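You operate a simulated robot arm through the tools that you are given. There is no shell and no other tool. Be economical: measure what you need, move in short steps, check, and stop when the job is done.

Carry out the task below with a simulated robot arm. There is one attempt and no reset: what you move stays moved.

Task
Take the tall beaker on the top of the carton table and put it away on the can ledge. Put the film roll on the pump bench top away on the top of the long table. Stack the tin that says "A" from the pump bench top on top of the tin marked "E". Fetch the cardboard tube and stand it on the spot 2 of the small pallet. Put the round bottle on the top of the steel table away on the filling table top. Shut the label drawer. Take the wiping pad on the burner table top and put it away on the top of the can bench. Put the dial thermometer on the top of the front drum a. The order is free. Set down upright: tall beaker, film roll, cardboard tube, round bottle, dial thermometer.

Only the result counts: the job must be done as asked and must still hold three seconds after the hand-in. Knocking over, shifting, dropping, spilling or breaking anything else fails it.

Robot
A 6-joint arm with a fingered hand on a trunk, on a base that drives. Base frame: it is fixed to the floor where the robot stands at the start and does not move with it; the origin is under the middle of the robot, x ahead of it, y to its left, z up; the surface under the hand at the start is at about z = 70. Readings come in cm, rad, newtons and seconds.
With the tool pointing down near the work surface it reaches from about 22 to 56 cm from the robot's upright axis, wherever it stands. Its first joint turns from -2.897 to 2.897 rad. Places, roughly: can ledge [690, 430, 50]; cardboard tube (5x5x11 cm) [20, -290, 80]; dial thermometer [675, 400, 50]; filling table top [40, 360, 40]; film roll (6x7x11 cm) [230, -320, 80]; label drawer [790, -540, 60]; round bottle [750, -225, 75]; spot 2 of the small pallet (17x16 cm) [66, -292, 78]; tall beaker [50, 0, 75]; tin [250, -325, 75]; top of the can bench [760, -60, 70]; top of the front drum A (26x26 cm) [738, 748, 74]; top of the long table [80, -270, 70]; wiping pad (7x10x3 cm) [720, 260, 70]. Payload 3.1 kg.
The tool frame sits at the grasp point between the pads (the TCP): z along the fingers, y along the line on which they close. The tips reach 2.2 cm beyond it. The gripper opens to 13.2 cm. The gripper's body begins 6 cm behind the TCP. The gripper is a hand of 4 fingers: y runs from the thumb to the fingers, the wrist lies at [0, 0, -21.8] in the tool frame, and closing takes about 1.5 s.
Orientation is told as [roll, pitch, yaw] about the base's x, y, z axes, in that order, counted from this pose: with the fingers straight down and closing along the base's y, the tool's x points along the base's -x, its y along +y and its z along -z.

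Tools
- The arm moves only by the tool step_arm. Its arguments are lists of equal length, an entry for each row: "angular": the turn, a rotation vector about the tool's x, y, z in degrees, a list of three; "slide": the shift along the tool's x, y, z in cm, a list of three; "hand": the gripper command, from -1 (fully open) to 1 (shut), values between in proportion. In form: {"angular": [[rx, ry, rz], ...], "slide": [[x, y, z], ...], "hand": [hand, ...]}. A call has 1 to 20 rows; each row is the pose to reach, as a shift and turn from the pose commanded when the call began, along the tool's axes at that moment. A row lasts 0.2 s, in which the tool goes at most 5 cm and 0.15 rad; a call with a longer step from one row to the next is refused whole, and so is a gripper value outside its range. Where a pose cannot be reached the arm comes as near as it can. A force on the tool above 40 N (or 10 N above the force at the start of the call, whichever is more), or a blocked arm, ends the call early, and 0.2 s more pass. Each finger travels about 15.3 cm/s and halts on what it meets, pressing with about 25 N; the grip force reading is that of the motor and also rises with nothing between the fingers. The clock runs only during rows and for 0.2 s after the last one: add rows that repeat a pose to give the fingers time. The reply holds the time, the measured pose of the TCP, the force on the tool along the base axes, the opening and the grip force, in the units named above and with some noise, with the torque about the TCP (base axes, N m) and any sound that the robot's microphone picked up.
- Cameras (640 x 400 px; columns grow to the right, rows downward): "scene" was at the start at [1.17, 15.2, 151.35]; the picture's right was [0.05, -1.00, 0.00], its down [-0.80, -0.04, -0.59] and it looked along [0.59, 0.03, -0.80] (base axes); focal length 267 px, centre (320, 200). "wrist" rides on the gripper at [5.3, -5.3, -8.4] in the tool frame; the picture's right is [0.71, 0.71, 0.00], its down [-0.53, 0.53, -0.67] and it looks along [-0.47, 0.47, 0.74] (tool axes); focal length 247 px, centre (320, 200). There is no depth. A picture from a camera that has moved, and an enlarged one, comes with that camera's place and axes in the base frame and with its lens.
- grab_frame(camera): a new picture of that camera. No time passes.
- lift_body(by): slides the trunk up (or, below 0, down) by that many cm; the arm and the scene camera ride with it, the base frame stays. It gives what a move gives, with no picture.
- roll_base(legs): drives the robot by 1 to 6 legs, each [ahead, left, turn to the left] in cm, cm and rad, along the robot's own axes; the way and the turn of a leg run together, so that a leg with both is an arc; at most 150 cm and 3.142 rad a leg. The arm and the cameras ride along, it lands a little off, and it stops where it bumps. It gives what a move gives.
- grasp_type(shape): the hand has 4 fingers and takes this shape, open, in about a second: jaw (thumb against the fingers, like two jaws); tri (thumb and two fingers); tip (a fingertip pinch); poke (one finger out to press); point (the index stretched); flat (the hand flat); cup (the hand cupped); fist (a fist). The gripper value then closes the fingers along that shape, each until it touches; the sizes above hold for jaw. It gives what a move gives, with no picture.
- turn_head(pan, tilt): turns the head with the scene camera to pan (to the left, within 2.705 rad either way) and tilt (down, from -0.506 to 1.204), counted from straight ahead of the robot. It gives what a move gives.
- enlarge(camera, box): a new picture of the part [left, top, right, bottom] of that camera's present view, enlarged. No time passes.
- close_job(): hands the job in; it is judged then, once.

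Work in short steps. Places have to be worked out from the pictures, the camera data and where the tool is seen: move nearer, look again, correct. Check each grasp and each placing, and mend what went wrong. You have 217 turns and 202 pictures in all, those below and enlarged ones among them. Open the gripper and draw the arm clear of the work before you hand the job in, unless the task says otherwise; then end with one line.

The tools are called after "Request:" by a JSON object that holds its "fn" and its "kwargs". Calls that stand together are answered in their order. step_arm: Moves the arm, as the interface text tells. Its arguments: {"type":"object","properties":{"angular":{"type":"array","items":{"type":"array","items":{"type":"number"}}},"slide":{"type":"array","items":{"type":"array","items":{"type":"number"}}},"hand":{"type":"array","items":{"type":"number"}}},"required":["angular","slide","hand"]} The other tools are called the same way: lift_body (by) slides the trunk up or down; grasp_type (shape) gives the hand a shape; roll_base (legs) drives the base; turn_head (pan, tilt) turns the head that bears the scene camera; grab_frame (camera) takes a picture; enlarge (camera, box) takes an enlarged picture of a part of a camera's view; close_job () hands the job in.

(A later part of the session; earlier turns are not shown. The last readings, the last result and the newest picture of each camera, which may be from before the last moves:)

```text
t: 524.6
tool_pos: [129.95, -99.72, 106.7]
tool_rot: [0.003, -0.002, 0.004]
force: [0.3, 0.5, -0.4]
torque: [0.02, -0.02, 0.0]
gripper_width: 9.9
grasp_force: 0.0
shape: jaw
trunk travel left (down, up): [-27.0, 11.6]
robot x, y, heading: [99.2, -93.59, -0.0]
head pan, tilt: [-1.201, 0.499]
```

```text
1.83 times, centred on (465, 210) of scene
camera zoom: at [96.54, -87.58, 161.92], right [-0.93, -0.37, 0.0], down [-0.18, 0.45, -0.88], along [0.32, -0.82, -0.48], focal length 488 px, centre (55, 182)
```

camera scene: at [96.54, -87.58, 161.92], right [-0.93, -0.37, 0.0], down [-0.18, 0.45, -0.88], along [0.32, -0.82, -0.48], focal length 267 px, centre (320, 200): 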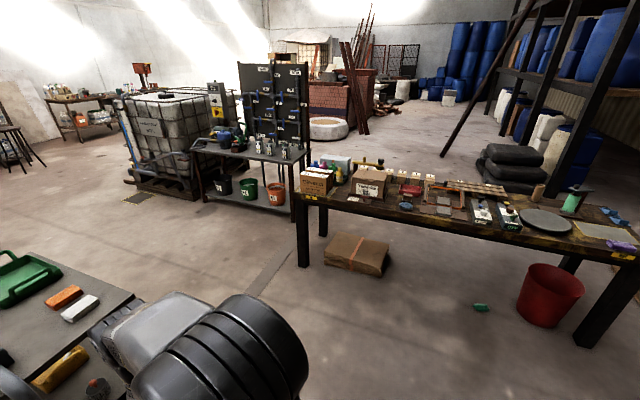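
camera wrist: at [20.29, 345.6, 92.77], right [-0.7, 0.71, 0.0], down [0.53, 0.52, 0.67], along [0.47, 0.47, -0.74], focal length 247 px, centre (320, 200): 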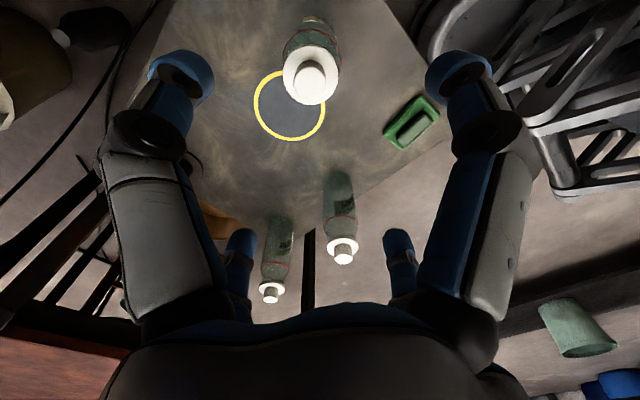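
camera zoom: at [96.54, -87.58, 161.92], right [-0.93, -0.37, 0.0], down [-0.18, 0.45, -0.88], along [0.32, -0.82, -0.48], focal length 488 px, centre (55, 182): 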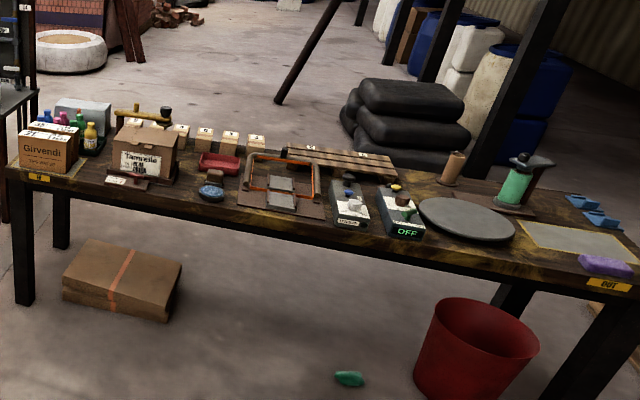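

Pump bench front is at y≈-301 (x 208–336), the long table's front at y≈-250 (x -21…175). I drive through the lane at y≈-195 and face -y before the pump bench.

Request:
{"fn": "roll_base", "kwargs": {"legs": [[8, -101, 0], [0, 0, -1.571], [0, 141, 0], [40, 0, 0]]}}

Request:
{"fn": "turn_head", "kwargs": {"pan": 0.0, "tilt": 0.6}}

Request:
{"fn": "grab_frame", "kwargs": {"camera": "scene"}}

```text
t: 542.3
tool_pos: [243.58, -262.68, 106.72]
tool_rot: [0.005, 0.001, -1.55]
force: [0.6, 0.2, 0.4]
torque: [0.01, 0.02, 0.02]
gripper_width: 9.92
grasp_force: 0.1
shape: jaw
trunk travel left (down, up): [-27.0, 11.6]
robot x, y, heading: [248.93, -231.96, -1.547]
head pan, tilt: [-1.201, 0.499]
```

```text
t: 543.7
tool_pos: [243.59, -262.72, 106.61]
tool_rot: [0.004, -0.001, -1.551]
force: [0.3, -1.0, -0.7]
torque: [-0.02, 0.01, -0.01]
gripper_width: 9.94
grasp_force: 0.0
shape: jaw
trunk travel left (down, up): [-27.0, 11.6]
robot x, y, heading: [248.72, -231.51, -1.548]
head pan, tilt: [0.0, 0.6]
```

```text
69 pictures are left
camera scene: at [263.55, -234.38, 161.02], right [-1.0, -0.02, 0.0], down [-0.01, 0.56, -0.83], along [0.02, -0.82, -0.56], focal length 267 px, centre (320, 200)
```

scene: 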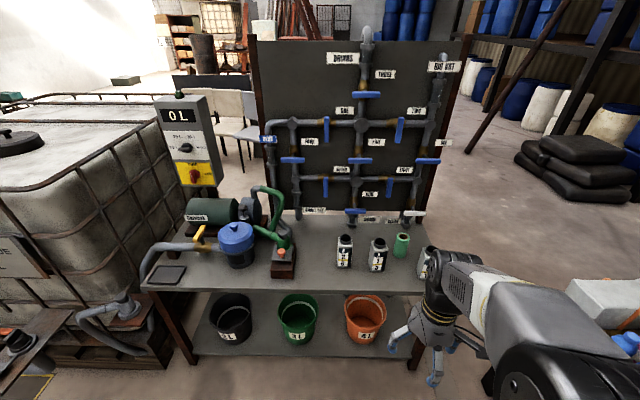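

Request:
{"fn": "enlarge", "kwargs": {"camera": "scene", "box": [320, 215, 450, 295]}}

```text
4.92 times, centred on (385, 255) of scene
camera zoom: at [263.55, -234.38, 161.02], right [-1.0, -0.02, 0.0], down [-0.01, 0.56, -0.83], along [0.02, -0.82, -0.56], focal length 1314 px, centre (0, -71)
```

zoom: 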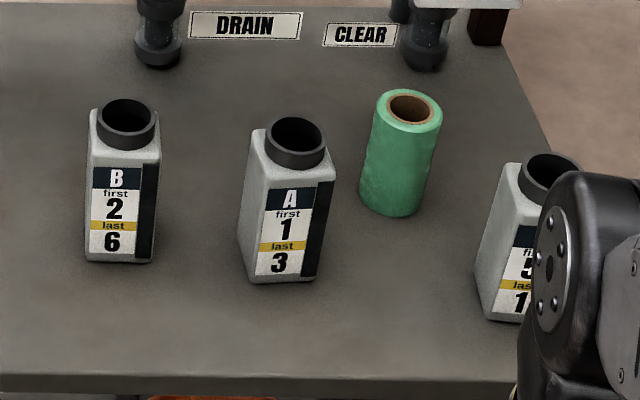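

The film roll is the green roll at (229, -323); tin A at (240, -315); a third tin at about (220, -311) should be E – I'll verify. I roll closer to the bench.

Request:
{"fn": "roll_base", "kwargs": {"legs": [[0, -12, -0.023], [37, 0, 0]]}}

Request:
{"fn": "turn_head", "kwargs": {"pan": -0.2, "tilt": 0.85}}

Request:
{"fn": "grab_frame", "kwargs": {"camera": "scene"}}

Request:
{"fn": "grab_frame", "kwargs": {"camera": "wrist"}}

```text
t: 546.9
tool_pos: [230.73, -299.75, 106.69]
tool_rot: [0.003, 0.001, -1.577]
force: [0.5, -0.2, -0.6]
torque: [0.01, 0.0, 0.0]
gripper_width: 9.92
grasp_force: 0.0
shape: jaw
trunk travel left (down, up): [-27.0, 11.6]
robot x, y, heading: [236.75, -268.8, -1.573]
head pan, tilt: [0.0, 0.6]
```

```text
t: 547.7
tool_pos: [230.73, -299.53, 106.71]
tool_rot: [0.003, -0.004, -1.575]
force: [0.6, 0.6, -0.9]
torque: [0.0, -0.02, 0.01]
gripper_width: 9.93
grasp_force: 0.1
shape: jaw
trunk travel left (down, up): [-27.0, 11.6]
robot x, y, heading: [236.96, -269.22, -1.576]
head pan, tilt: [-0.201, 0.85]
```

```text
67 pictures are left
camera scene: at [249.75, -270.73, 158.93], right [-0.98, 0.2, 0.0], down [0.15, 0.74, -0.66], along [-0.13, -0.65, -0.75], focal length 267 px, centre (320, 200)
```

scene: 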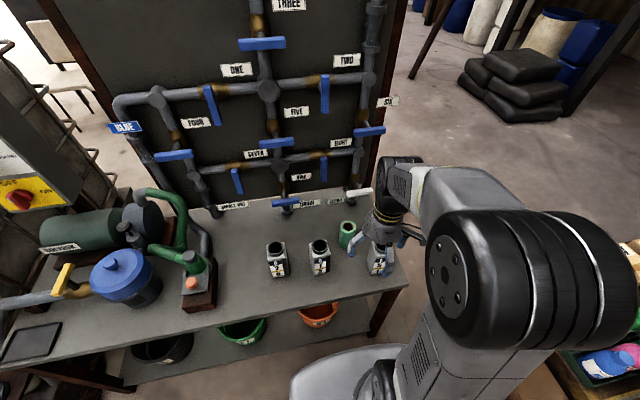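

```text
66 pictures are left
camera wrist: at [225.33, -294.15, 115.01], right [0.71, 0.7, 0.0], down [0.52, -0.53, 0.67], along [0.47, -0.48, -0.74], focal length 247 px, centre (320, 200)
```

wrist: 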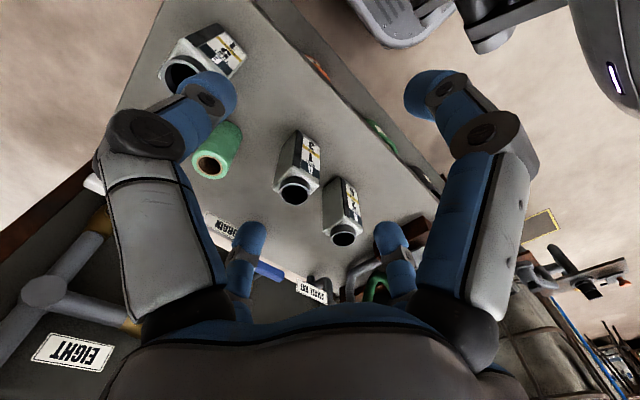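

Request:
{"fn": "enlarge", "kwargs": {"camera": "wrist", "box": [120, 0, 390, 260]}}

Request:
{"fn": "enlarge", "kwargs": {"camera": "scene", "box": [250, 200, 430, 300]}}

```text
1.54 times, centred on (255, 130) of wrist
camera zoom: at [225.33, -294.15, 115.01], right [0.71, 0.7, 0.0], down [0.52, -0.53, 0.67], along [0.47, -0.48, -0.74], focal length 380 px, centre (420, 308)
```

zoom: 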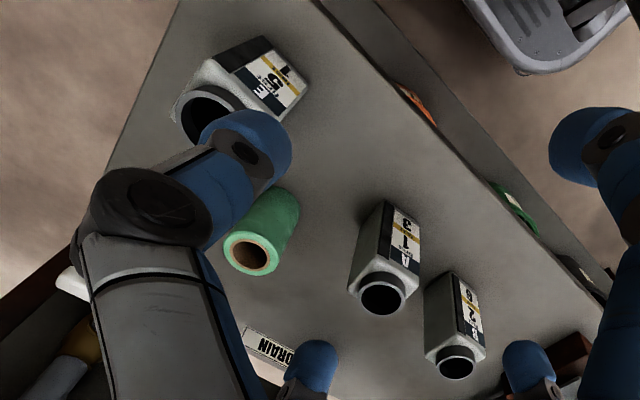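

```text
3.56 times, centred on (340, 250) of scene
camera zoom: at [249.75, -270.73, 158.93], right [-0.98, 0.2, 0.0], down [0.15, 0.74, -0.66], along [-0.13, -0.65, -0.75], focal length 949 px, centre (249, 22)
```

zoom: 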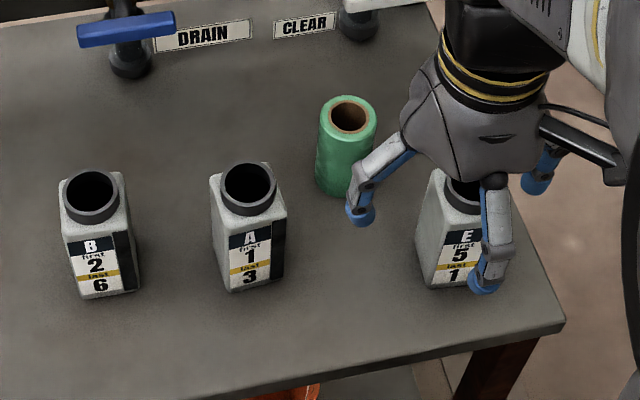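

E is confirmed ("E 5/1"). Film roll: (228.7, -323.5), top z 80. I go above it and look.

Request:
{"fn": "step_arm", "kwargs": {"angular": [[0, 0, 0], [0, 0, 0], [0, 0, 0], [0, 0, 0], [0, 0, 0], [0, 0, 0], [0, 0, 0]], "slide": [[-4, -0.5, 0], [-8, -1, 0], [-12, -1.5, 0], [-16, -2, 0], [-20, -2, 0], [-24, -2, 0], [-24, -2, 3]], "hand": [-0.5, -0.5, -0.5, -0.5, -0.5, -0.5, -0.5]}}

Request:
{"fn": "grab_frame", "kwargs": {"camera": "wrist"}}

Request:
{"fn": "enlarge", "kwargs": {"camera": "scene", "box": [250, 150, 450, 300]}}

```text
t: 549.3
tool_pos: [228.67, -323.64, 103.93]
tool_rot: [0.002, -0.002, -1.577]
force: [0.0, 0.3, -0.4]
torque: [-0.01, 0.0, 0.02]
gripper_width: 9.91
grasp_force: 0.2
shape: jaw
trunk travel left (down, up): [-27.0, 11.6]
robot x, y, heading: [236.78, -268.97, -1.572]
head pan, tilt: [-0.201, 0.85]
```

```text
63 pictures are left
camera wrist: at [223.22, -318.05, 112.12], right [0.71, 0.7, 0.0], down [0.52, -0.53, 0.67], along [0.47, -0.48, -0.74], focal length 247 px, centre (320, 200)
```

wrist: 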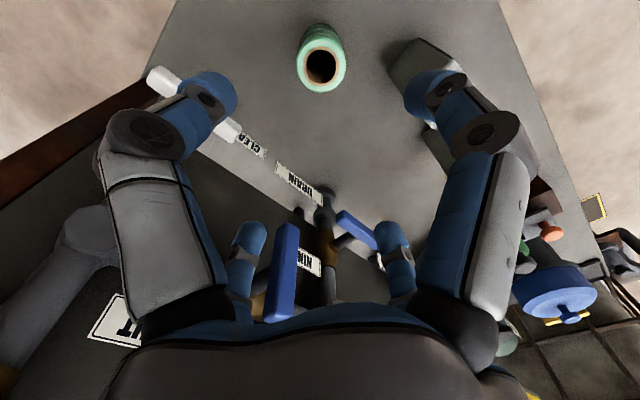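

```text
2.67 times, centred on (350, 225) of scene
camera zoom: at [249.76, -270.57, 158.93], right [-0.98, 0.2, 0.0], down [0.15, 0.73, -0.66], along [-0.13, -0.65, -0.75], focal length 712 px, centre (240, 133)
```

zoom: 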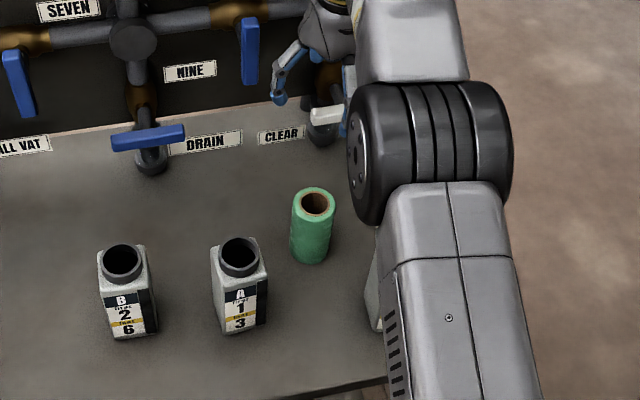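

Roll centre (228.8, -323.7). The white CLEAR lever is near (221, -333), so I narrow the hand slightly and descend in two stages.

Request:
{"fn": "step_arm", "kwargs": {"angular": [[0, 0, 0], [0, 0, 0], [0, 0, 0], [0, 0, 0], [0, 0, 0]], "slide": [[0.2, 0.1, 4], [0.2, 0.1, 8], [0.2, 0.1, 12], [0.2, 0.1, 16], [0.2, 0.1, 20]], "hand": [-0.4, -0.4, -0.4, -0.4, -0.4]}}

Request:
{"fn": "grab_frame", "kwargs": {"camera": "wrist"}}

```text
t: 550.5
tool_pos: [228.75, -323.46, 83.56]
tool_rot: [0.004, -0.001, -1.576]
force: [0.0, -0.3, 0.0]
torque: [0.01, -0.01, 0.0]
gripper_width: 9.26
grasp_force: 0.1
shape: jaw
trunk travel left (down, up): [-27.0, 11.6]
robot x, y, heading: [236.79, -268.83, -1.576]
head pan, tilt: [-0.201, 0.85]
```

```text
61 pictures are left
camera wrist: at [223.34, -318.0, 91.96], right [0.71, 0.7, 0.0], down [0.52, -0.53, 0.67], along [0.47, -0.48, -0.74], focal length 247 px, centre (320, 200)
```

wrist: 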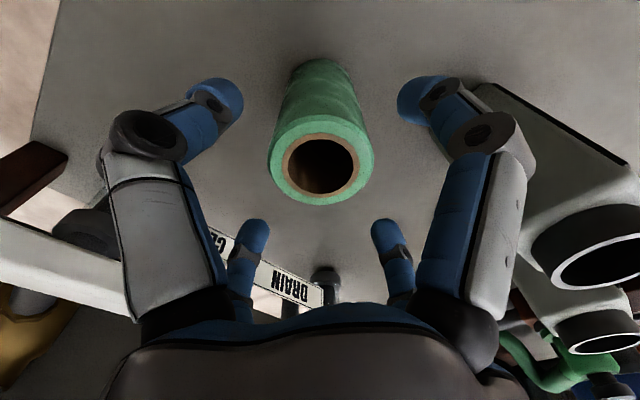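

Clear. I descend another 8 cm and close.

Request:
{"fn": "step_arm", "kwargs": {"angular": [[0, 0, 0], [0, 0, 0], [0, 0, 0], [0, 0, 0], [0, 0, 0], [0, 0, 0], [0, 0, 0], [0, 0, 0]], "slide": [[0, 0, 4], [0, 0, 8], [0, 0, 8], [0, 0, 8], [0, 0, 8], [0, 0, 8], [0, 0, 8], [0, 0, 8]], "hand": [-0.4, -0.4, 0, 0.4, 1, 1, 1, 1]}}

Request:
{"fn": "grab_frame", "kwargs": {"camera": "wrist"}}

```text
t: 552.3
tool_pos: [229.0, -322.73, 75.93]
tool_rot: [0.004, 0.002, -1.577]
force: [-0.3, 1.0, 0.0]
torque: [0.03, -0.01, 0.01]
gripper_width: 5.25
grasp_force: 25.2
shape: jaw
out of reach, approached as far as the arm can: row 2, 3, 4, 5, 6, 7, 8
trunk travel left (down, up): [-27.0, 11.6]
robot x, y, heading: [237.0, -269.05, -1.571]
head pan, tilt: [-0.201, 0.85]
```

```text
60 pictures are left
camera wrist: at [223.55, -317.34, 84.24], right [0.71, 0.7, 0.0], down [0.52, -0.53, 0.67], along [0.47, -0.48, -0.74], focal length 247 px, centre (320, 200)
```

wrist: 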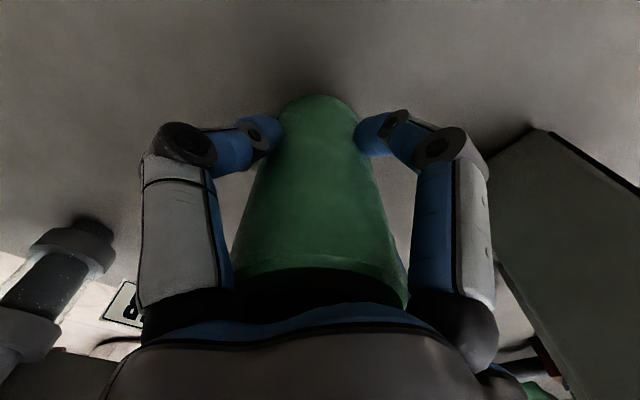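

Gripped. I lift, draw back, then drive back and along to the long table (x≈110).

Request:
{"fn": "step_arm", "kwargs": {"angular": [[0, 0, 0], [0, 0, 0], [0, 0, 0], [0, 0, 0], [0, 0, 0], [0, 0, 0], [0, 0, 0], [0, 0, 0], [0, 0, 0], [0, 0, 0], [0, 0, 0], [0, 0, 0]], "slide": [[0, 0, -2], [0, 0, -6], [0, 0, -10], [0, 0, -14], [0, 0, -18], [0, 0, -22], [0, 0, -26], [4, 0, -28], [8, 0, -28], [12, 0, -28], [16, 0, -28], [20, 0, -28]], "hand": [1, 1, 1, 1, 1, 1, 1, 1, 1, 1, 1, 1]}}

Request:
{"fn": "roll_base", "kwargs": {"legs": [[-70, 0, 0], [0, -125, 0]]}}

Request:
{"fn": "turn_head", "kwargs": {"pan": 0.0, "tilt": 0.7}}

Request:
{"fn": "grab_frame", "kwargs": {"camera": "scene"}}

```text
t: 554.9
tool_pos: [228.97, -302.63, 103.97]
tool_rot: [0.004, -0.005, -1.576]
force: [-0.4, -0.1, -2.4]
torque: [0.01, -0.01, 0.03]
gripper_width: 5.24
grasp_force: 24.9
shape: jaw
trunk travel left (down, up): [-27.0, 11.6]
robot x, y, heading: [237.02, -269.16, -1.572]
head pan, tilt: [-0.201, 0.85]
```

```text
t: 564.7
tool_pos: [102.75, -231.87, 103.84]
tool_rot: [0.004, 0.0, -1.585]
force: [-0.6, -0.4, -1.9]
torque: [-0.01, 0.02, -0.03]
gripper_width: 5.25
grasp_force: 25.0
shape: jaw
trunk travel left (down, up): [-27.0, 11.6]
robot x, y, heading: [110.77, -197.69, -1.587]
head pan, tilt: [-0.201, 0.85]
```

```text
t: 565.4
tool_pos: [102.69, -231.84, 103.86]
tool_rot: [0.004, -0.001, -1.584]
force: [-0.2, 0.6, -2.1]
torque: [0.02, 0.01, 0.0]
gripper_width: 5.25
grasp_force: 25.6
shape: jaw
trunk travel left (down, up): [-27.0, 11.6]
robot x, y, heading: [110.61, -198.22, -1.588]
head pan, tilt: [0.0, 0.7]
```

```text
59 pictures are left
camera scene: at [125.36, -200.81, 160.15], right [-1.0, 0.01, 0.0], down [0.01, 0.64, -0.76], along [-0.01, -0.76, -0.64], focal length 267 px, centre (320, 200)
```

scene: 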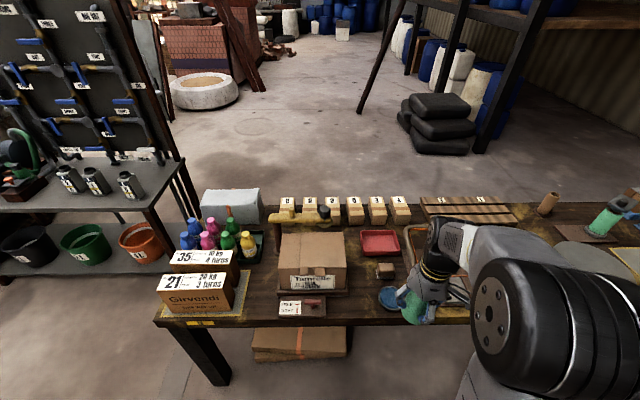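

The free patch seems to be at the front edge between the brown box and the blue dish, around (109, -250). I roll 14 ahead and bring the hand above it, turned 45°.

Request:
{"fn": "roll_base", "kwargs": {"legs": [[13, 0, 0.016]]}}

Request:
{"fn": "step_arm", "kwargs": {"angular": [[0, 0, 7.5], [0, 0, 15], [0, 0, 22.5], [0, 0, 30], [0, 0, 37.5], [0, 0, 45]], "slide": [[0, 1, 0], [0, 2.5, 0], [-1, 4, 0], [-2, 5, 0], [-3, 6, 0], [-4, 6, 0]], "hand": [1, 1, 1, 1, 1, 1]}}

Request:
{"fn": "grab_frame", "kwargs": {"camera": "wrist"}}

Request:
{"fn": "enlarge", "kwargs": {"camera": "scene", "box": [240, 180, 440, 340]}}

```text
t: 566.7
tool_pos: [103.23, -244.98, 103.82]
tool_rot: [0.003, 0.001, -1.569]
force: [-0.7, -0.8, -2.3]
torque: [0.03, 0.0, -0.01]
gripper_width: 5.23
grasp_force: 25.3
shape: jaw
trunk travel left (down, up): [-27.0, 11.6]
robot x, y, heading: [110.77, -211.01, -1.571]
head pan, tilt: [0.0, 0.7]
```

```text
t: 568.1
tool_pos: [109.22, -248.8, 103.94]
tool_rot: [0.004, 0.003, -2.357]
force: [0.4, -0.1, -1.7]
torque: [0.04, -0.01, -0.05]
gripper_width: 5.27
grasp_force: 25.3
shape: jaw
trunk travel left (down, up): [-27.0, 11.6]
robot x, y, heading: [110.77, -211.66, -1.565]
head pan, tilt: [0.0, 0.7]
```

```text
58 pictures are left
camera wrist: at [109.12, -241.32, 112.29], right [1.0, 0.0, 0.0], down [0.0, -0.74, 0.67], along [0.0, -0.67, -0.74], focal length 247 px, centre (320, 200)
```

wrist: 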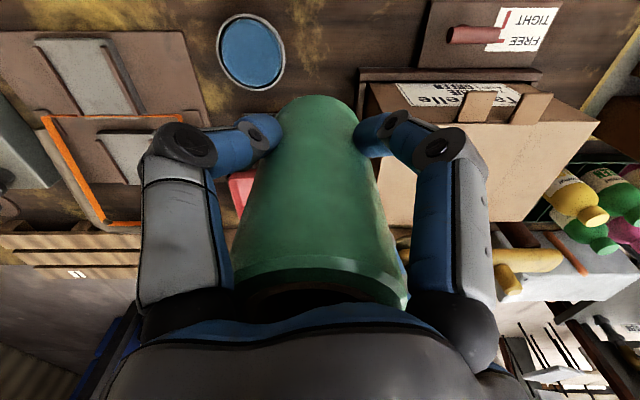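

```text
2.50 times, centred on (340, 260) of scene
camera zoom: at [125.32, -213.64, 160.16], right [-1.0, 0.0, 0.0], down [0.0, 0.64, -0.76], along [0.0, -0.76, -0.64], focal length 667 px, centre (270, 50)
```

zoom: 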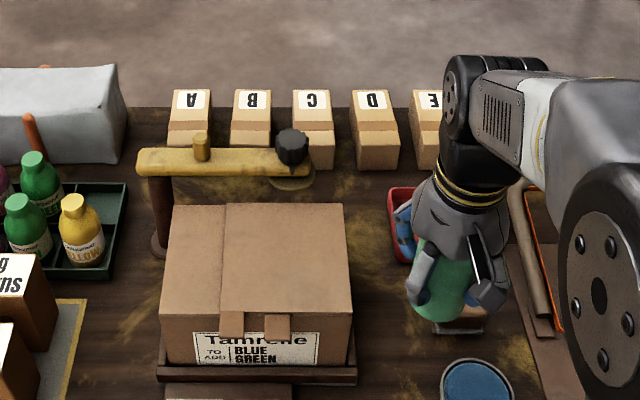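

The patch between the dish (x<104.3) and the box tray (x>114.9) is free. I lower the roll here slowly.

Request:
{"fn": "step_arm", "kwargs": {"angular": [[0, 0, 0], [0, 0, 0], [0, 0, 0], [0, 0, 0], [0, 0, 0], [0, 0, 0], [0, 0, 0], [0, 0, 0], [0, 0, 0], [0, 0, 0], [0, 0, 0], [0, 0, 0]], "slide": [[0, 0, 4], [0, 0, 8], [0, 0, 12], [0, 0, 16], [0, 0, 20], [0, 0, 23], [0, 0, 24.5], [0, 0, 25], [0, 0, 25.5], [0, 0, 26], [0, 0, 26.5], [0, 0, 27]], "hand": [1, 1, 1, 1, 1, 1, 1, 1, 1, 1, 1, 1]}}

Request:
{"fn": "grab_frame", "kwargs": {"camera": "wrist"}}

```text
t: 570.2
tool_pos: [109.29, -248.95, 78.59]
tool_rot: [0.008, -0.002, -2.353]
force: [-0.5, 10.8, 35.0]
torque: [0.31, 0.1, 0.03]
gripper_width: 5.37
grasp_force: 24.7
shape: jaw
trunk travel left (down, up): [-27.0, 11.6]
robot x, y, heading: [110.35, -211.37, -1.568]
head pan, tilt: [0.0, 0.7]
stopped in row 10: the force on the tool passed its limit at 47 N (the readings are from after the stop); the commanded pose is now the measured one
```

```text
56 pictures are left
camera wrist: at [109.19, -241.29, 86.92], right [1.0, 0.0, 0.0], down [0.0, -0.74, 0.67], along [0.0, -0.67, -0.74], focal length 247 px, centre (320, 200)
```

wrist: 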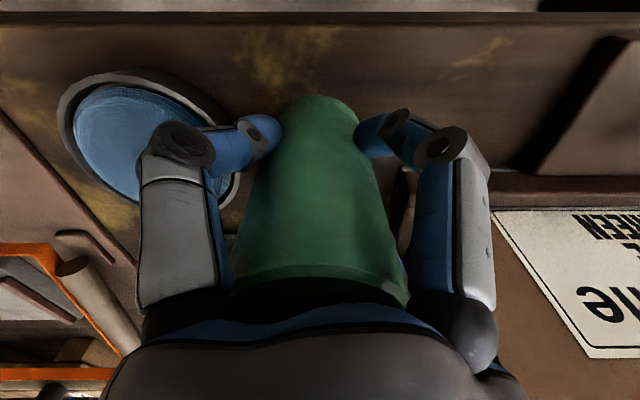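

Contact at 78.6. Ease, open only to about 7.5 cm (dish nearby), and rise.

Request:
{"fn": "step_arm", "kwargs": {"angular": [[0, 0, 0], [0, 0, 0], [0, 0, 0], [0, 0, 0], [0, 0, 0], [0, 0, 0], [0, 0, 0], [0, 0, 0], [0, 0, 0], [0, 0, 0], [0, 0, 0]], "slide": [[0, 0, -0.3], [0, 0, -0.3], [0, 0, -0.3], [0, 0, -0.3], [0, 0, -0.3], [0, 0, -1.5], [0, 0, -4], [0, 0, -8], [0, 0, -12], [0, 0, -16], [0, 0, -20]], "hand": [1, 0.6, 0.3, 0, -0.1, -0.1, -0.1, -0.1, -0.1, -0.1, -0.1]}}

Request:
{"fn": "grab_frame", "kwargs": {"camera": "wrist"}}

Request:
{"fn": "enlarge", "kwargs": {"camera": "scene", "box": [240, 180, 440, 340]}}

```text
t: 572.6
tool_pos: [109.09, -248.82, 98.43]
tool_rot: [0.007, -0.001, -2.355]
force: [0.5, -0.3, -0.4]
torque: [0.04, -0.01, 0.01]
gripper_width: 7.22
grasp_force: 0.1
shape: jaw
trunk travel left (down, up): [-27.0, 11.6]
robot x, y, heading: [110.7, -211.42, -1.563]
head pan, tilt: [0.0, 0.7]
```

```text
55 pictures are left
camera wrist: at [109.04, -241.19, 106.77], right [1.0, 0.0, 0.0], down [0.0, -0.74, 0.67], along [0.0, -0.67, -0.74], focal length 247 px, centre (320, 200)
```

wrist: 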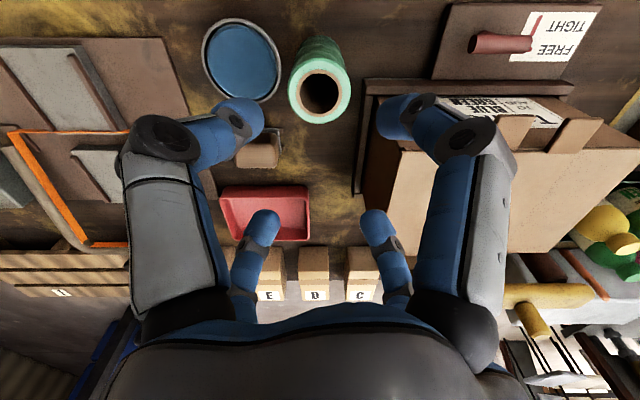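

```text
2.50 times, centred on (340, 260) of scene
camera zoom: at [125.34, -213.48, 160.16], right [-1.0, 0.0, 0.0], down [0.0, 0.64, -0.77], along [0.0, -0.77, -0.64], focal length 667 px, centre (270, 50)
```

zoom: 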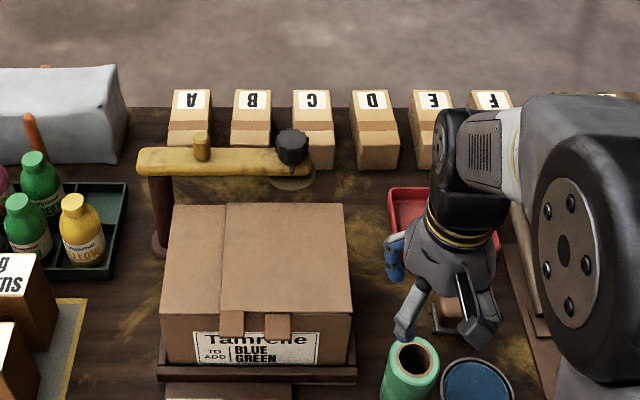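

Film roll stands on the long table. Next the cardboard tube: I straighten the hand, move along the table to x≈40 and look.

Request:
{"fn": "step_arm", "kwargs": {"angular": [[0, 0, 0], [0, 0, -7.5], [0, 0, -15], [0, 0, -22.5], [0, 0, -30], [0, 0, -37.5], [0, 0, -45]], "slide": [[2, 2, -2], [4, 4, -4], [6, 6, -5], [6, 6, -5], [6, 6, -5], [6, 6, -5], [6, 6, -5]], "hand": [-0.3, -0.5, -0.5, -0.5, -0.5, -0.5, -0.5]}}

Request:
{"fn": "roll_base", "kwargs": {"legs": [[0, -62, -0.005]]}}

Request:
{"fn": "turn_head", "kwargs": {"pan": 0.0, "tilt": 0.8}}

Request:
{"fn": "grab_frame", "kwargs": {"camera": "scene"}}

```text
t: 574.2
tool_pos: [117.59, -248.96, 103.48]
tool_rot: [0.004, -0.007, -1.565]
force: [-0.6, -0.1, -0.3]
torque: [-0.01, 0.0, 0.0]
gripper_width: 9.9
grasp_force: 0.0
shape: jaw
trunk travel left (down, up): [-27.0, 11.6]
robot x, y, heading: [110.83, -211.34, -1.566]
head pan, tilt: [0.0, 0.7]
```

```text
t: 577.7
tool_pos: [55.53, -248.9, 103.43]
tool_rot: [0.006, -0.006, -1.58]
force: [0.1, -0.9, -0.4]
torque: [-0.02, -0.01, -0.04]
gripper_width: 9.86
grasp_force: 0.0
shape: jaw
trunk travel left (down, up): [-27.0, 11.6]
robot x, y, heading: [48.93, -211.2, -1.583]
head pan, tilt: [0.0, 0.7]
```

```text
t: 578.4
tool_pos: [55.62, -248.88, 103.48]
tool_rot: [0.003, -0.007, -1.578]
force: [-0.3, -0.1, -0.5]
torque: [0.01, 0.02, -0.01]
gripper_width: 9.88
grasp_force: 0.0
shape: jaw
trunk travel left (down, up): [-27.0, 11.6]
robot x, y, heading: [48.82, -211.15, -1.578]
head pan, tilt: [0.0, 0.799]
```

```text
53 pictures are left
camera scene: at [63.69, -213.18, 159.33], right [-1.0, 0.01, 0.0], down [0.01, 0.72, -0.7], along [-0.01, -0.7, -0.72], focal length 267 px, centre (320, 200)
```

scene: 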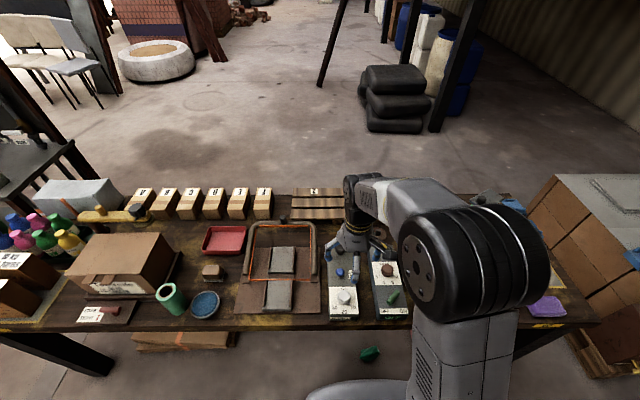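

The arm hides the tube. I move the hand to the robot's right and the base further right (x≈2).

Request:
{"fn": "roll_base", "kwargs": {"legs": [[0, -46, 0.007]]}}

Request:
{"fn": "step_arm", "kwargs": {"angular": [[0, 0, 0], [0, 0, 0], [0, 0, 0], [0, 0, 0], [0, 0, 0]], "slide": [[0, -4, 0], [2, -8, 0], [4, -12, 0], [6, -16, 0], [8, -20, 0]], "hand": [-0.5, -0.5, -0.5, -0.5, -0.5]}}

Request:
{"fn": "grab_frame", "kwargs": {"camera": "scene"}}

```text
t: 581.1
tool_pos: [9.98, -248.75, 103.46]
tool_rot: [0.004, -0.007, -1.574]
force: [-0.4, -0.3, -0.5]
torque: [0.01, -0.02, 0.01]
gripper_width: 9.89
grasp_force: 0.1
shape: jaw
trunk travel left (down, up): [-27.0, 11.6]
robot x, y, heading: [3.18, -211.16, -1.574]
head pan, tilt: [0.0, 0.799]
```

```text
t: 582.3
tool_pos: [-9.97, -240.6, 103.24]
tool_rot: [0.004, -0.008, -1.572]
force: [-0.2, -0.6, 0.3]
torque: [0.01, -0.03, 0.02]
gripper_width: 9.84
grasp_force: 0.0
shape: jaw
trunk travel left (down, up): [-27.0, 11.6]
robot x, y, heading: [3.03, -210.74, -1.57]
head pan, tilt: [0.0, 0.799]
```

```text
52 pictures are left
camera scene: at [17.73, -212.84, 159.34], right [-1.0, 0.0, 0.0], down [0.0, 0.72, -0.7], along [0.0, -0.7, -0.72], focal length 267 px, centre (320, 200)
```

scene: 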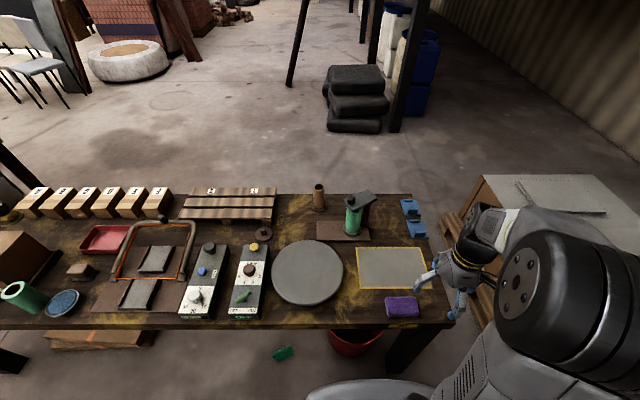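

Request:
{"fn": "enlarge", "kwargs": {"camera": "scene", "box": [165, 170, 425, 330]}}

```text
2.46 times, centred on (295, 250) of scene
camera zoom: at [17.73, -212.84, 159.34], right [-1.0, 0.0, 0.0], down [0.0, 0.72, -0.7], along [0.0, -0.7, -0.72], focal length 657 px, centre (382, 77)
```

zoom: 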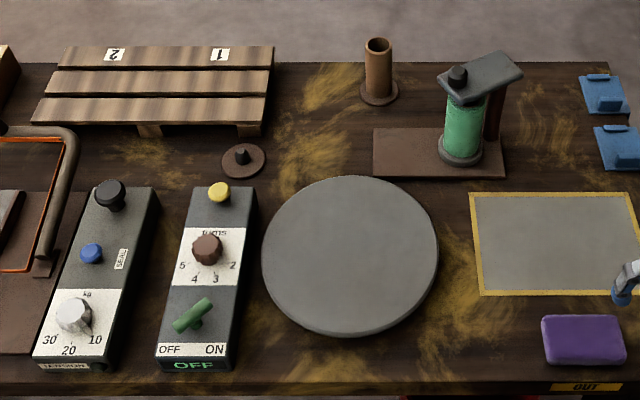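

Tube at (18, -292), spot 2 at (66, -291): both too deep to reach tool-down from this side; I'll come from behind the table later. First the tins: fold the arm to the middle and drive back to the pump bench.

Request:
{"fn": "step_arm", "kwargs": {"angular": [[0, 0, 0], [0, 0, 0], [0, 0, 0], [0, 0, 0], [0, 0, 0], [0, 0, 0]], "slide": [[0, 3, 0], [0, 6, 0], [0, 9, -1], [0, 12, -2], [0, 15, -3], [0, 15, -3]], "hand": [-0.5, -0.5, -0.5, -0.5, -0.5, -0.5]}}

Request:
{"fn": "roll_base", "kwargs": {"legs": [[-15, 0, 0], [0, 120, 0], [0, 115, 0], [70, 0, 0]]}}

Request:
{"fn": "turn_head", "kwargs": {"pan": -0.1, "tilt": 0.85}}

Request:
{"fn": "enlarge", "kwargs": {"camera": "scene", "box": [220, 170, 440, 310]}}

```text
t: 583.7
tool_pos: [4.97, -240.62, 106.31]
tool_rot: [0.002, -0.007, -1.575]
force: [-0.1, -0.2, -0.8]
torque: [0.01, -0.02, 0.01]
gripper_width: 9.88
grasp_force: 0.0
shape: jaw
trunk travel left (down, up): [-27.0, 11.6]
robot x, y, heading: [3.5, -210.74, -1.57]
head pan, tilt: [0.0, 0.799]
```

```text
t: 599.7
tool_pos: [238.34, -297.24, 106.34]
tool_rot: [0.004, -0.006, -1.598]
force: [-0.5, -0.4, -0.5]
torque: [-0.01, 0.01, 0.03]
gripper_width: 9.87
grasp_force: 0.0
shape: jaw
trunk travel left (down, up): [-27.0, 11.6]
robot x, y, heading: [237.66, -267.49, -1.592]
head pan, tilt: [0.0, 0.799]
```

```text
t: 600.4
tool_pos: [238.34, -297.2, 106.45]
tool_rot: [0.003, -0.007, -1.596]
force: [-0.1, -0.5, -0.1]
torque: [0.01, 0.04, 0.01]
gripper_width: 9.86
grasp_force: 0.0
shape: jaw
trunk travel left (down, up): [-27.0, 11.6]
robot x, y, heading: [237.85, -267.48, -1.595]
head pan, tilt: [-0.099, 0.85]
```

```text
2.86 times, centred on (330, 240) of scene
camera zoom: at [251.17, -269.46, 158.93], right [-0.99, 0.12, 0.0], down [0.09, 0.75, -0.66], along [-0.08, -0.66, -0.75], focal length 763 px, centre (291, 86)
```

zoom: 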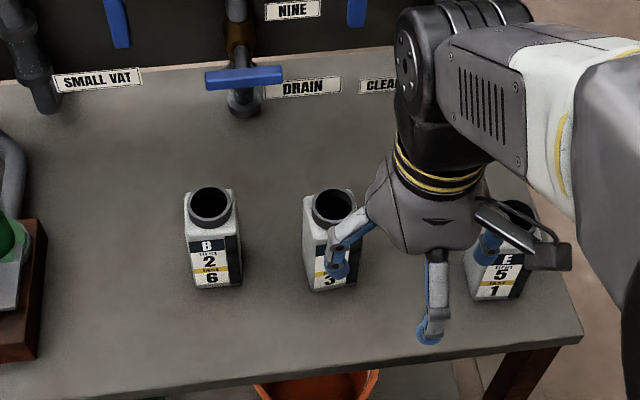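

Request:
{"fn": "step_arm", "kwargs": {"angular": [[0, 0, 0], [0, 0, 0], [0, 0, 0], [0, 0, 0]], "slide": [[0, -4, 0], [-3, -8, 0], [-3, -12, 0], [-3, -14, 0]], "hand": [-1, -1, -1, -1]}}

Request:
{"fn": "grab_frame", "kwargs": {"camera": "wrist"}}

Request:
{"fn": "enlarge", "kwargs": {"camera": "scene", "box": [280, 200, 440, 300]}}

```text
t: 601.4
tool_pos: [224.33, -299.86, 106.43]
tool_rot: [0.004, -0.008, -1.596]
force: [0.2, -0.1, 0.9]
torque: [0.0, 0.0, -0.01]
gripper_width: 13.2
grasp_force: 0.1
shape: jaw
trunk travel left (down, up): [-27.0, 11.6]
robot x, y, heading: [237.38, -267.56, -1.594]
head pan, tilt: [-0.099, 0.85]
```

```text
49 pictures are left
camera wrist: at [219.08, -294.3, 114.64], right [0.72, 0.69, 0.0], down [0.51, -0.53, 0.67], along [0.46, -0.49, -0.74], focal length 247 px, centre (320, 200)
```

wrist: 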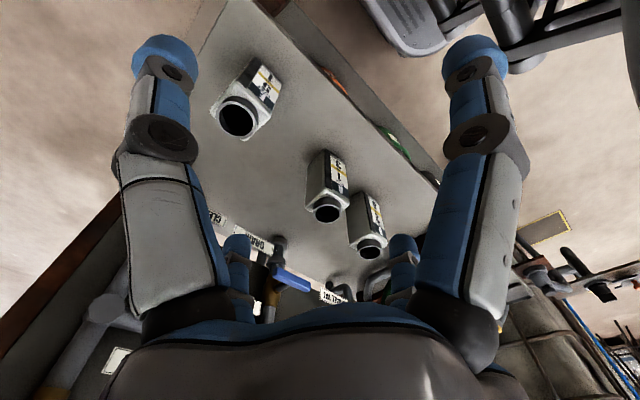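

```text
4.00 times, centred on (360, 250) of scene
camera zoom: at [251.15, -269.53, 158.93], right [-0.99, 0.12, 0.0], down [0.09, 0.75, -0.66], along [-0.08, -0.65, -0.75], focal length 1068 px, centre (160, 0)
```

zoom: 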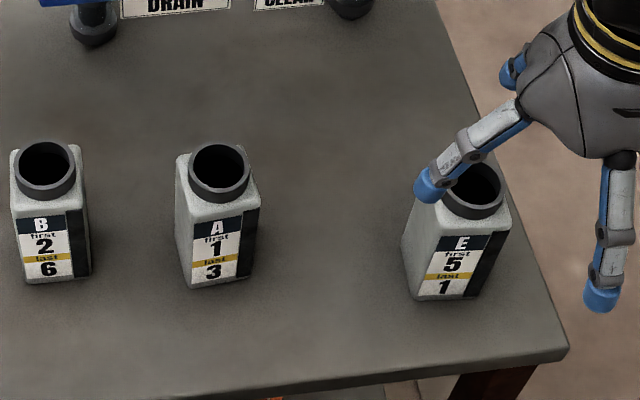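

A neck at (240.6, -315.5, 84.3), E neck at (220.8, -311.2, 84.9). I go over tin A, turn the hand about 11° to match it, and descend to z 79.

Request:
{"fn": "step_arm", "kwargs": {"angular": [[0, 0, 0], [0, 0, 0], [0, 0, -4], [0, 0, -8], [0, 0, -11.4], [0, 0, -11.4], [0, 0, -11.4], [0, 0, -11.4], [0, 0, -11.4], [0, 0, -11.4]], "slide": [[-3, 3.3, 0], [-6, 6.6, 0], [-9, 10, 0], [-12, 13.3, 0], [-15.2, 16.7, 0], [-15.2, 16.7, 4], [-15.2, 16.7, 8], [-15.2, 16.7, 12], [-15.2, 16.7, 15], [-15.2, 16.7, 15]], "hand": [-0.7, -0.7, -0.7, -0.7, -0.7, -0.7, -0.7, -0.7, -0.7, -0.7]}}

Request:
{"fn": "grab_frame", "kwargs": {"camera": "wrist"}}

```text
t: 603.6
tool_pos: [240.76, -315.6, 91.56]
tool_rot: [0.003, -0.008, -1.398]
force: [0.2, -0.1, -1.2]
torque: [0.01, 0.04, 0.0]
gripper_width: 11.25
grasp_force: 0.0
shape: jaw
trunk travel left (down, up): [-27.0, 11.6]
robot x, y, heading: [237.62, -267.29, -1.592]
head pan, tilt: [-0.099, 0.85]
```

```text
47 pictures are left
camera wrist: at [234.44, -311.08, 99.87], right [0.57, 0.82, 0.0], down [0.61, -0.42, 0.67], along [0.55, -0.39, -0.74], focal length 247 px, centre (320, 200)
```

wrist: 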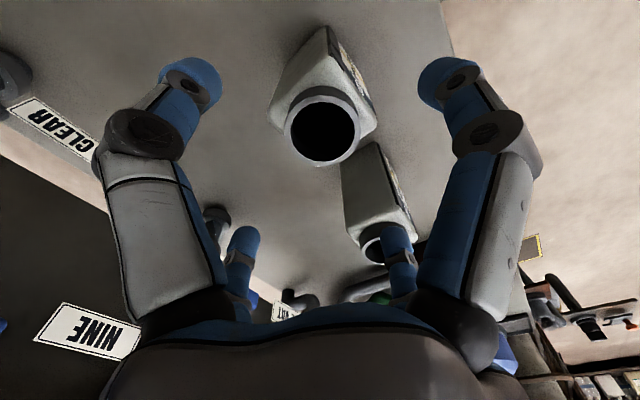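

Centred and aligned. Descend to 79 and close.

Request:
{"fn": "step_arm", "kwargs": {"angular": [[0, 0, 0], [0, 0, 0], [0, 0, 0], [0, 0, 0], [0, 0, 0], [0, 0, 0], [0, 0, 0], [0, 0, 0], [0, 0, 0], [0, 0, 0]], "slide": [[0, 0, 4], [0, 0, 8], [0, 0, 12], [0, 0, 12.5], [0, 0, 12.5], [0, 0, 12.5], [0, 0, 12.5], [0, 0, 12.5], [0, 0, 12.5], [0, 0, 12.5]], "hand": [-0.7, -0.7, -0.7, -0.7, -0.3, 0.1, 0.5, 1, 1, 1]}}

Request:
{"fn": "grab_frame", "kwargs": {"camera": "wrist"}}

```text
t: 605.8
tool_pos: [240.6, -315.56, 79.12]
tool_rot: [0.0, -0.006, -1.396]
force: [-0.2, 0.4, 0.4]
torque: [-0.01, 0.01, 0.01]
gripper_width: 5.23
grasp_force: 24.9
shape: jaw
trunk travel left (down, up): [-27.0, 11.6]
robot x, y, heading: [237.63, -267.51, -1.594]
head pan, tilt: [-0.099, 0.85]
```

```text
46 pictures are left
camera wrist: at [234.44, -311.13, 87.4], right [0.57, 0.82, 0.0], down [0.61, -0.42, 0.67], along [0.55, -0.39, -0.74], focal length 247 px, centre (320, 200)
```

wrist: 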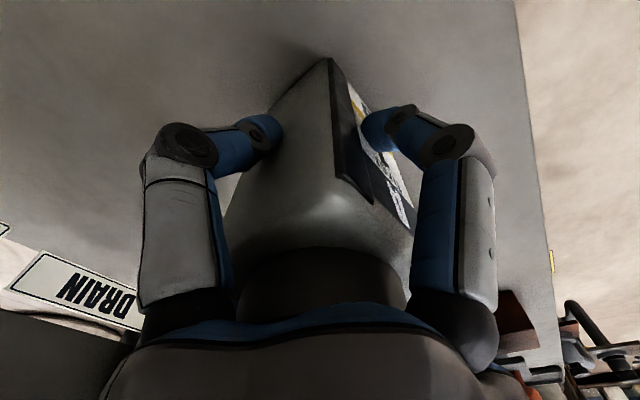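

Gripped. Lift 20 cm, then move above tin E.

Request:
{"fn": "step_arm", "kwargs": {"angular": [[0, 0, 0], [0, 0, 0], [0, 0, 0], [0, 0, 0], [0, 0, 0], [0, 0, 0], [0, 0, 0], [0, 0, 0], [0, 0, 0], [0, 0, 0], [0, 0, 0], [0, 0, 0]], "slide": [[0, 0, -2], [0, 0, -6], [0, 0, -10], [0, 0, -14], [0, 0, -18], [0, 0, -21], [1.6, -3.8, -21], [3.2, -7.6, -21], [4.8, -11.4, -21], [6.4, -15.2, -21], [7.68, -18.75, -21], [7.68, -18.75, -21]], "hand": [1, 1, 1, 1, 1, 1, 1, 1, 1, 1, 1, 1]}}

Request:
{"fn": "grab_frame", "kwargs": {"camera": "wrist"}}

Request:
{"fn": "enlarge", "kwargs": {"camera": "scene", "box": [280, 170, 440, 300]}}

```text
t: 608.4
tool_pos: [221.02, -311.2, 99.9]
tool_rot: [0.003, -0.007, -1.398]
force: [0.1, -0.1, -1.1]
torque: [-0.02, 0.04, 0.01]
gripper_width: 5.25
grasp_force: 25.0
shape: jaw
trunk travel left (down, up): [-27.0, 11.6]
robot x, y, heading: [237.93, -267.14, -1.596]
head pan, tilt: [-0.099, 0.85]
```

```text
45 pictures are left
camera wrist: at [214.69, -306.77, 108.23], right [0.57, 0.82, 0.0], down [0.61, -0.42, 0.67], along [0.55, -0.39, -0.74], focal length 247 px, centre (320, 200)
```

wrist: 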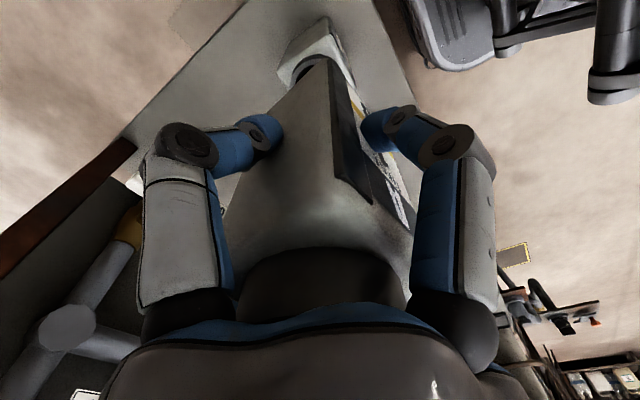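

```text
3.08 times, centred on (360, 235) of scene
camera zoom: at [251.23, -269.48, 158.92], right [-0.99, 0.12, 0.0], down [0.09, 0.75, -0.66], along [-0.08, -0.65, -0.75], focal length 821 px, centre (197, 92)
```

zoom: 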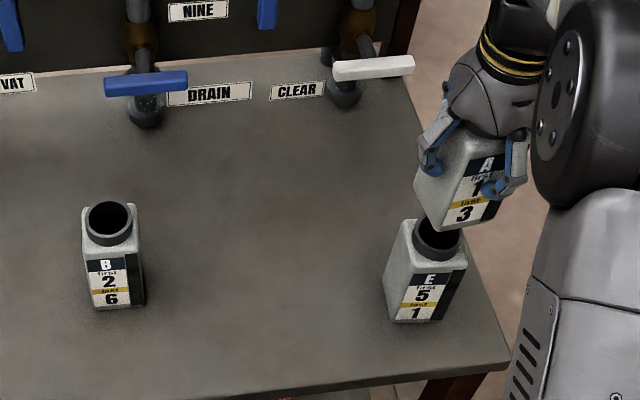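

Alignment looks right. I lower A onto E slowly until contact.

Request:
{"fn": "step_arm", "kwargs": {"angular": [[0, 0, 0], [0, 0, 0], [0, 0, 0], [0, 0, 0], [0, 0, 0], [0, 0, 0], [0, 0, 0], [0, 0, 0], [0, 0, 0], [0, 0, 0]], "slide": [[0, 0.2, 2], [0, 0.2, 4], [0, 0.2, 4.7], [0, 0.2, 5.1], [0, 0.2, 5.4], [0, 0.2, 5.7], [0, 0.2, 6], [0, 0.2, 6.3], [0, 0.2, 6.6], [0, 0.2, 6.9]], "hand": [1, 1, 1, 1, 1, 1, 1, 1, 1, 1]}}

Request:
{"fn": "enlarge", "kwargs": {"camera": "scene", "box": [340, 190, 440, 280]}}

```text
t: 610.4
tool_pos: [220.99, -311.5, 94.1]
tool_rot: [-0.004, -0.022, -1.397]
force: [3.0, 4.1, 25.5]
torque: [0.25, -0.02, -0.03]
gripper_width: 5.34
grasp_force: 25.2
shape: jaw
trunk travel left (down, up): [-27.0, 11.6]
robot x, y, heading: [237.44, -266.93, -1.596]
head pan, tilt: [-0.099, 0.85]
stopped in row 9: the force on the tool passed its limit at 44 N (the readings are from after the stop); the commanded pose is now the measured one
```

```text
4.44 times, centred on (390, 235) of scene
camera zoom: at [251.3, -269.18, 158.92], right [-0.99, 0.12, 0.0], down [0.09, 0.74, -0.66], along [-0.08, -0.66, -0.75], focal length 1186 px, centre (9, 44)
```

zoom: 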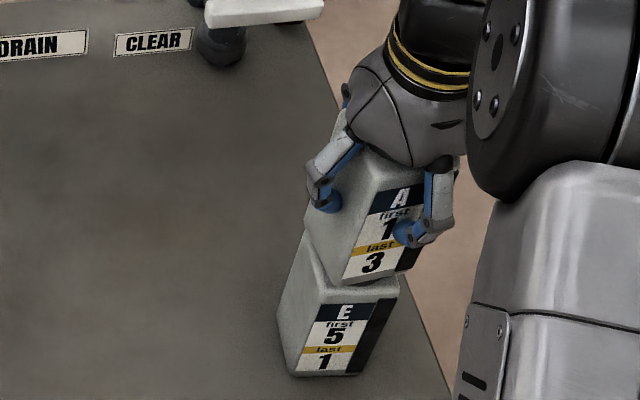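

A rests on E. I relieve the pressure, level the hand, and open slowly.

Request:
{"fn": "step_arm", "kwargs": {"angular": [[0.9, 0, 0], [0.9, 0, 0], [0.9, 0, 0], [0.9, 0, 0], [0.9, 0, 0], [0.9, 0, 0], [0.9, 0, 0], [0.9, 0, 0], [0.9, 0, 0]], "slide": [[0, 0, -0.3], [0, 0, -0.3], [0, 0, -0.3], [0, 0, -0.3], [0, 0, -0.3], [0, 0, -0.3], [0, 0, -0.3], [0, 0, -0.3], [0, 0, -0.3]], "hand": [1, 1, 0.7, 0.5, 0.3, 0.1, -0.2, -0.5, -0.6]}}

Request:
{"fn": "enlarge", "kwargs": {"camera": "scene", "box": [340, 190, 440, 280]}}

```text
t: 612.4
tool_pos: [220.87, -311.43, 94.07]
tool_rot: [-0.018, -0.015, -1.398]
force: [0.6, 0.9, 0.3]
torque: [-0.01, -0.02, -0.01]
gripper_width: 10.54
grasp_force: 0.0
shape: jaw
trunk travel left (down, up): [-27.0, 11.6]
robot x, y, heading: [237.71, -267.17, -1.595]
head pan, tilt: [-0.099, 0.85]
```

```text
4.44 times, centred on (390, 235) of scene
camera zoom: at [251.17, -269.46, 158.93], right [-0.99, 0.12, 0.0], down [0.09, 0.75, -0.66], along [-0.08, -0.65, -0.75], focal length 1186 px, centre (9, 44)
```

zoom: 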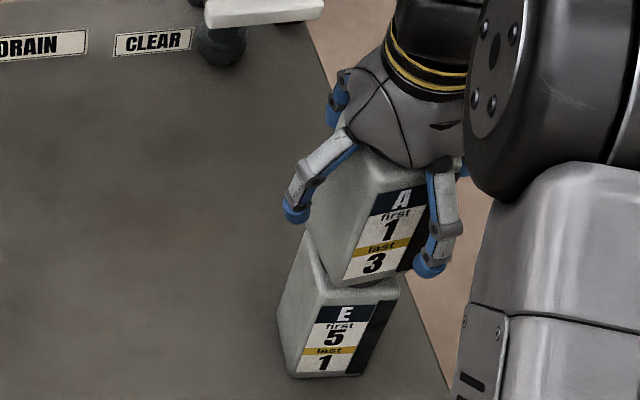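

A stays put on E. Rise straight up.

Request:
{"fn": "step_arm", "kwargs": {"angular": [[0, 0, 0], [0, 0, 0], [0, 0, 0], [0, 0, 0], [0, 0, 0], [0, 0, 0], [0, 0, 0], [0, 0, 0]], "slide": [[0, 0, -1], [0, 0, -3], [0, 0, -6], [0, 0, -10], [0, 0, -13], [4, 0, -13], [8, 0, -13], [12, 0, -13]], "hand": [-0.7, -0.7, -0.7, -0.7, -0.7, -0.7, -0.7, -0.7]}}

Request:
{"fn": "enlarge", "kwargs": {"camera": "scene", "box": [280, 170, 440, 300]}}

```text
t: 614.1
tool_pos: [219.13, -299.32, 106.85]
tool_rot: [-0.018, -0.019, -1.399]
force: [0.3, -0.5, -0.1]
torque: [-0.02, 0.0, 0.0]
gripper_width: 11.22
grasp_force: 0.1
shape: jaw
trunk travel left (down, up): [-27.0, 11.6]
robot x, y, heading: [237.59, -267.59, -1.598]
head pan, tilt: [-0.099, 0.85]
```

```text
3.08 times, centred on (360, 235) of scene
camera zoom: at [251.17, -269.32, 158.93], right [-0.99, 0.12, 0.0], down [0.09, 0.74, -0.66], along [-0.08, -0.66, -0.75], focal length 821 px, centre (197, 92)
```

zoom: 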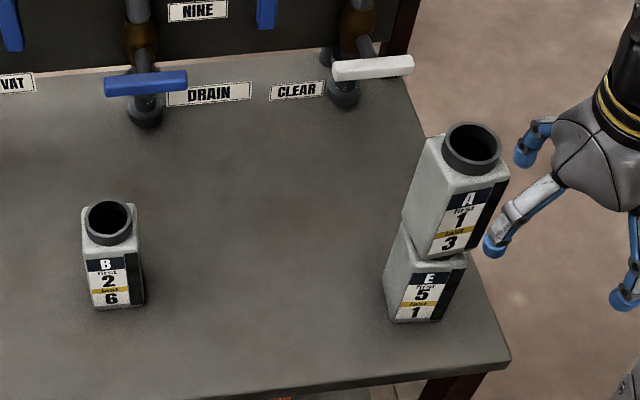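

Tins stacked well. I center the arm, back off and take the route round the IBC's east side (x≈525) to get behind the long table.

Request:
{"fn": "roll_base", "kwargs": {"legs": [[-68, 0, 0.027], [0, 143, 0], [15, 142, 0], [115, 8, 0], [140, -3, 0]]}}

Request:
{"fn": "turn_head", "kwargs": {"pan": -0.9, "tilt": 0.45}}

Request:
{"fn": "grab_frame", "kwargs": {"camera": "scene"}}

```text
t: 643.4
tool_pos: [503.57, -503.93, 106.74]
tool_rot: [-0.017, -0.014, -1.399]
force: [1.0, 0.2, -0.3]
torque: [0.05, 0.04, 0.02]
gripper_width: 11.19
grasp_force: 0.1
shape: jaw
trunk travel left (down, up): [-27.0, 11.6]
robot x, y, heading: [522.11, -472.11, -1.598]
head pan, tilt: [-0.099, 0.85]
```

```text
t: 644.6
tool_pos: [503.63, -504.05, 106.9]
tool_rot: [-0.018, -0.016, -1.4]
force: [0.1, 0.3, 0.4]
torque: [0.01, 0.0, 0.01]
gripper_width: 11.24
grasp_force: 0.0
shape: jaw
trunk travel left (down, up): [-27.0, 11.6]
robot x, y, heading: [521.84, -472.49, -1.599]
head pan, tilt: [-0.901, 0.45]
```

```text
40 pictures are left
camera scene: at [529.42, -471.93, 162.37], right [-0.6, 0.8, 0.0], down [0.35, 0.26, -0.9], along [-0.72, -0.54, -0.44], focal length 267 px, centre (320, 200)
```

scene: 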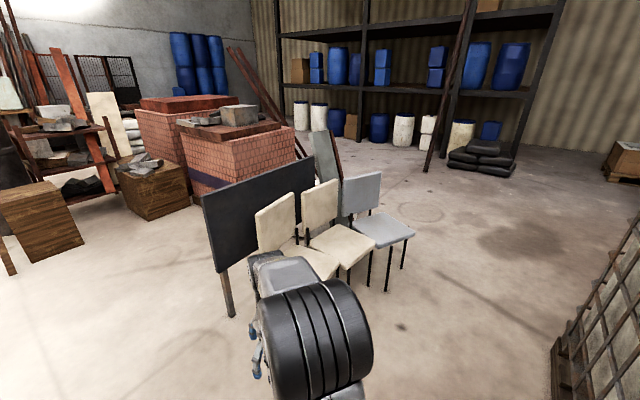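

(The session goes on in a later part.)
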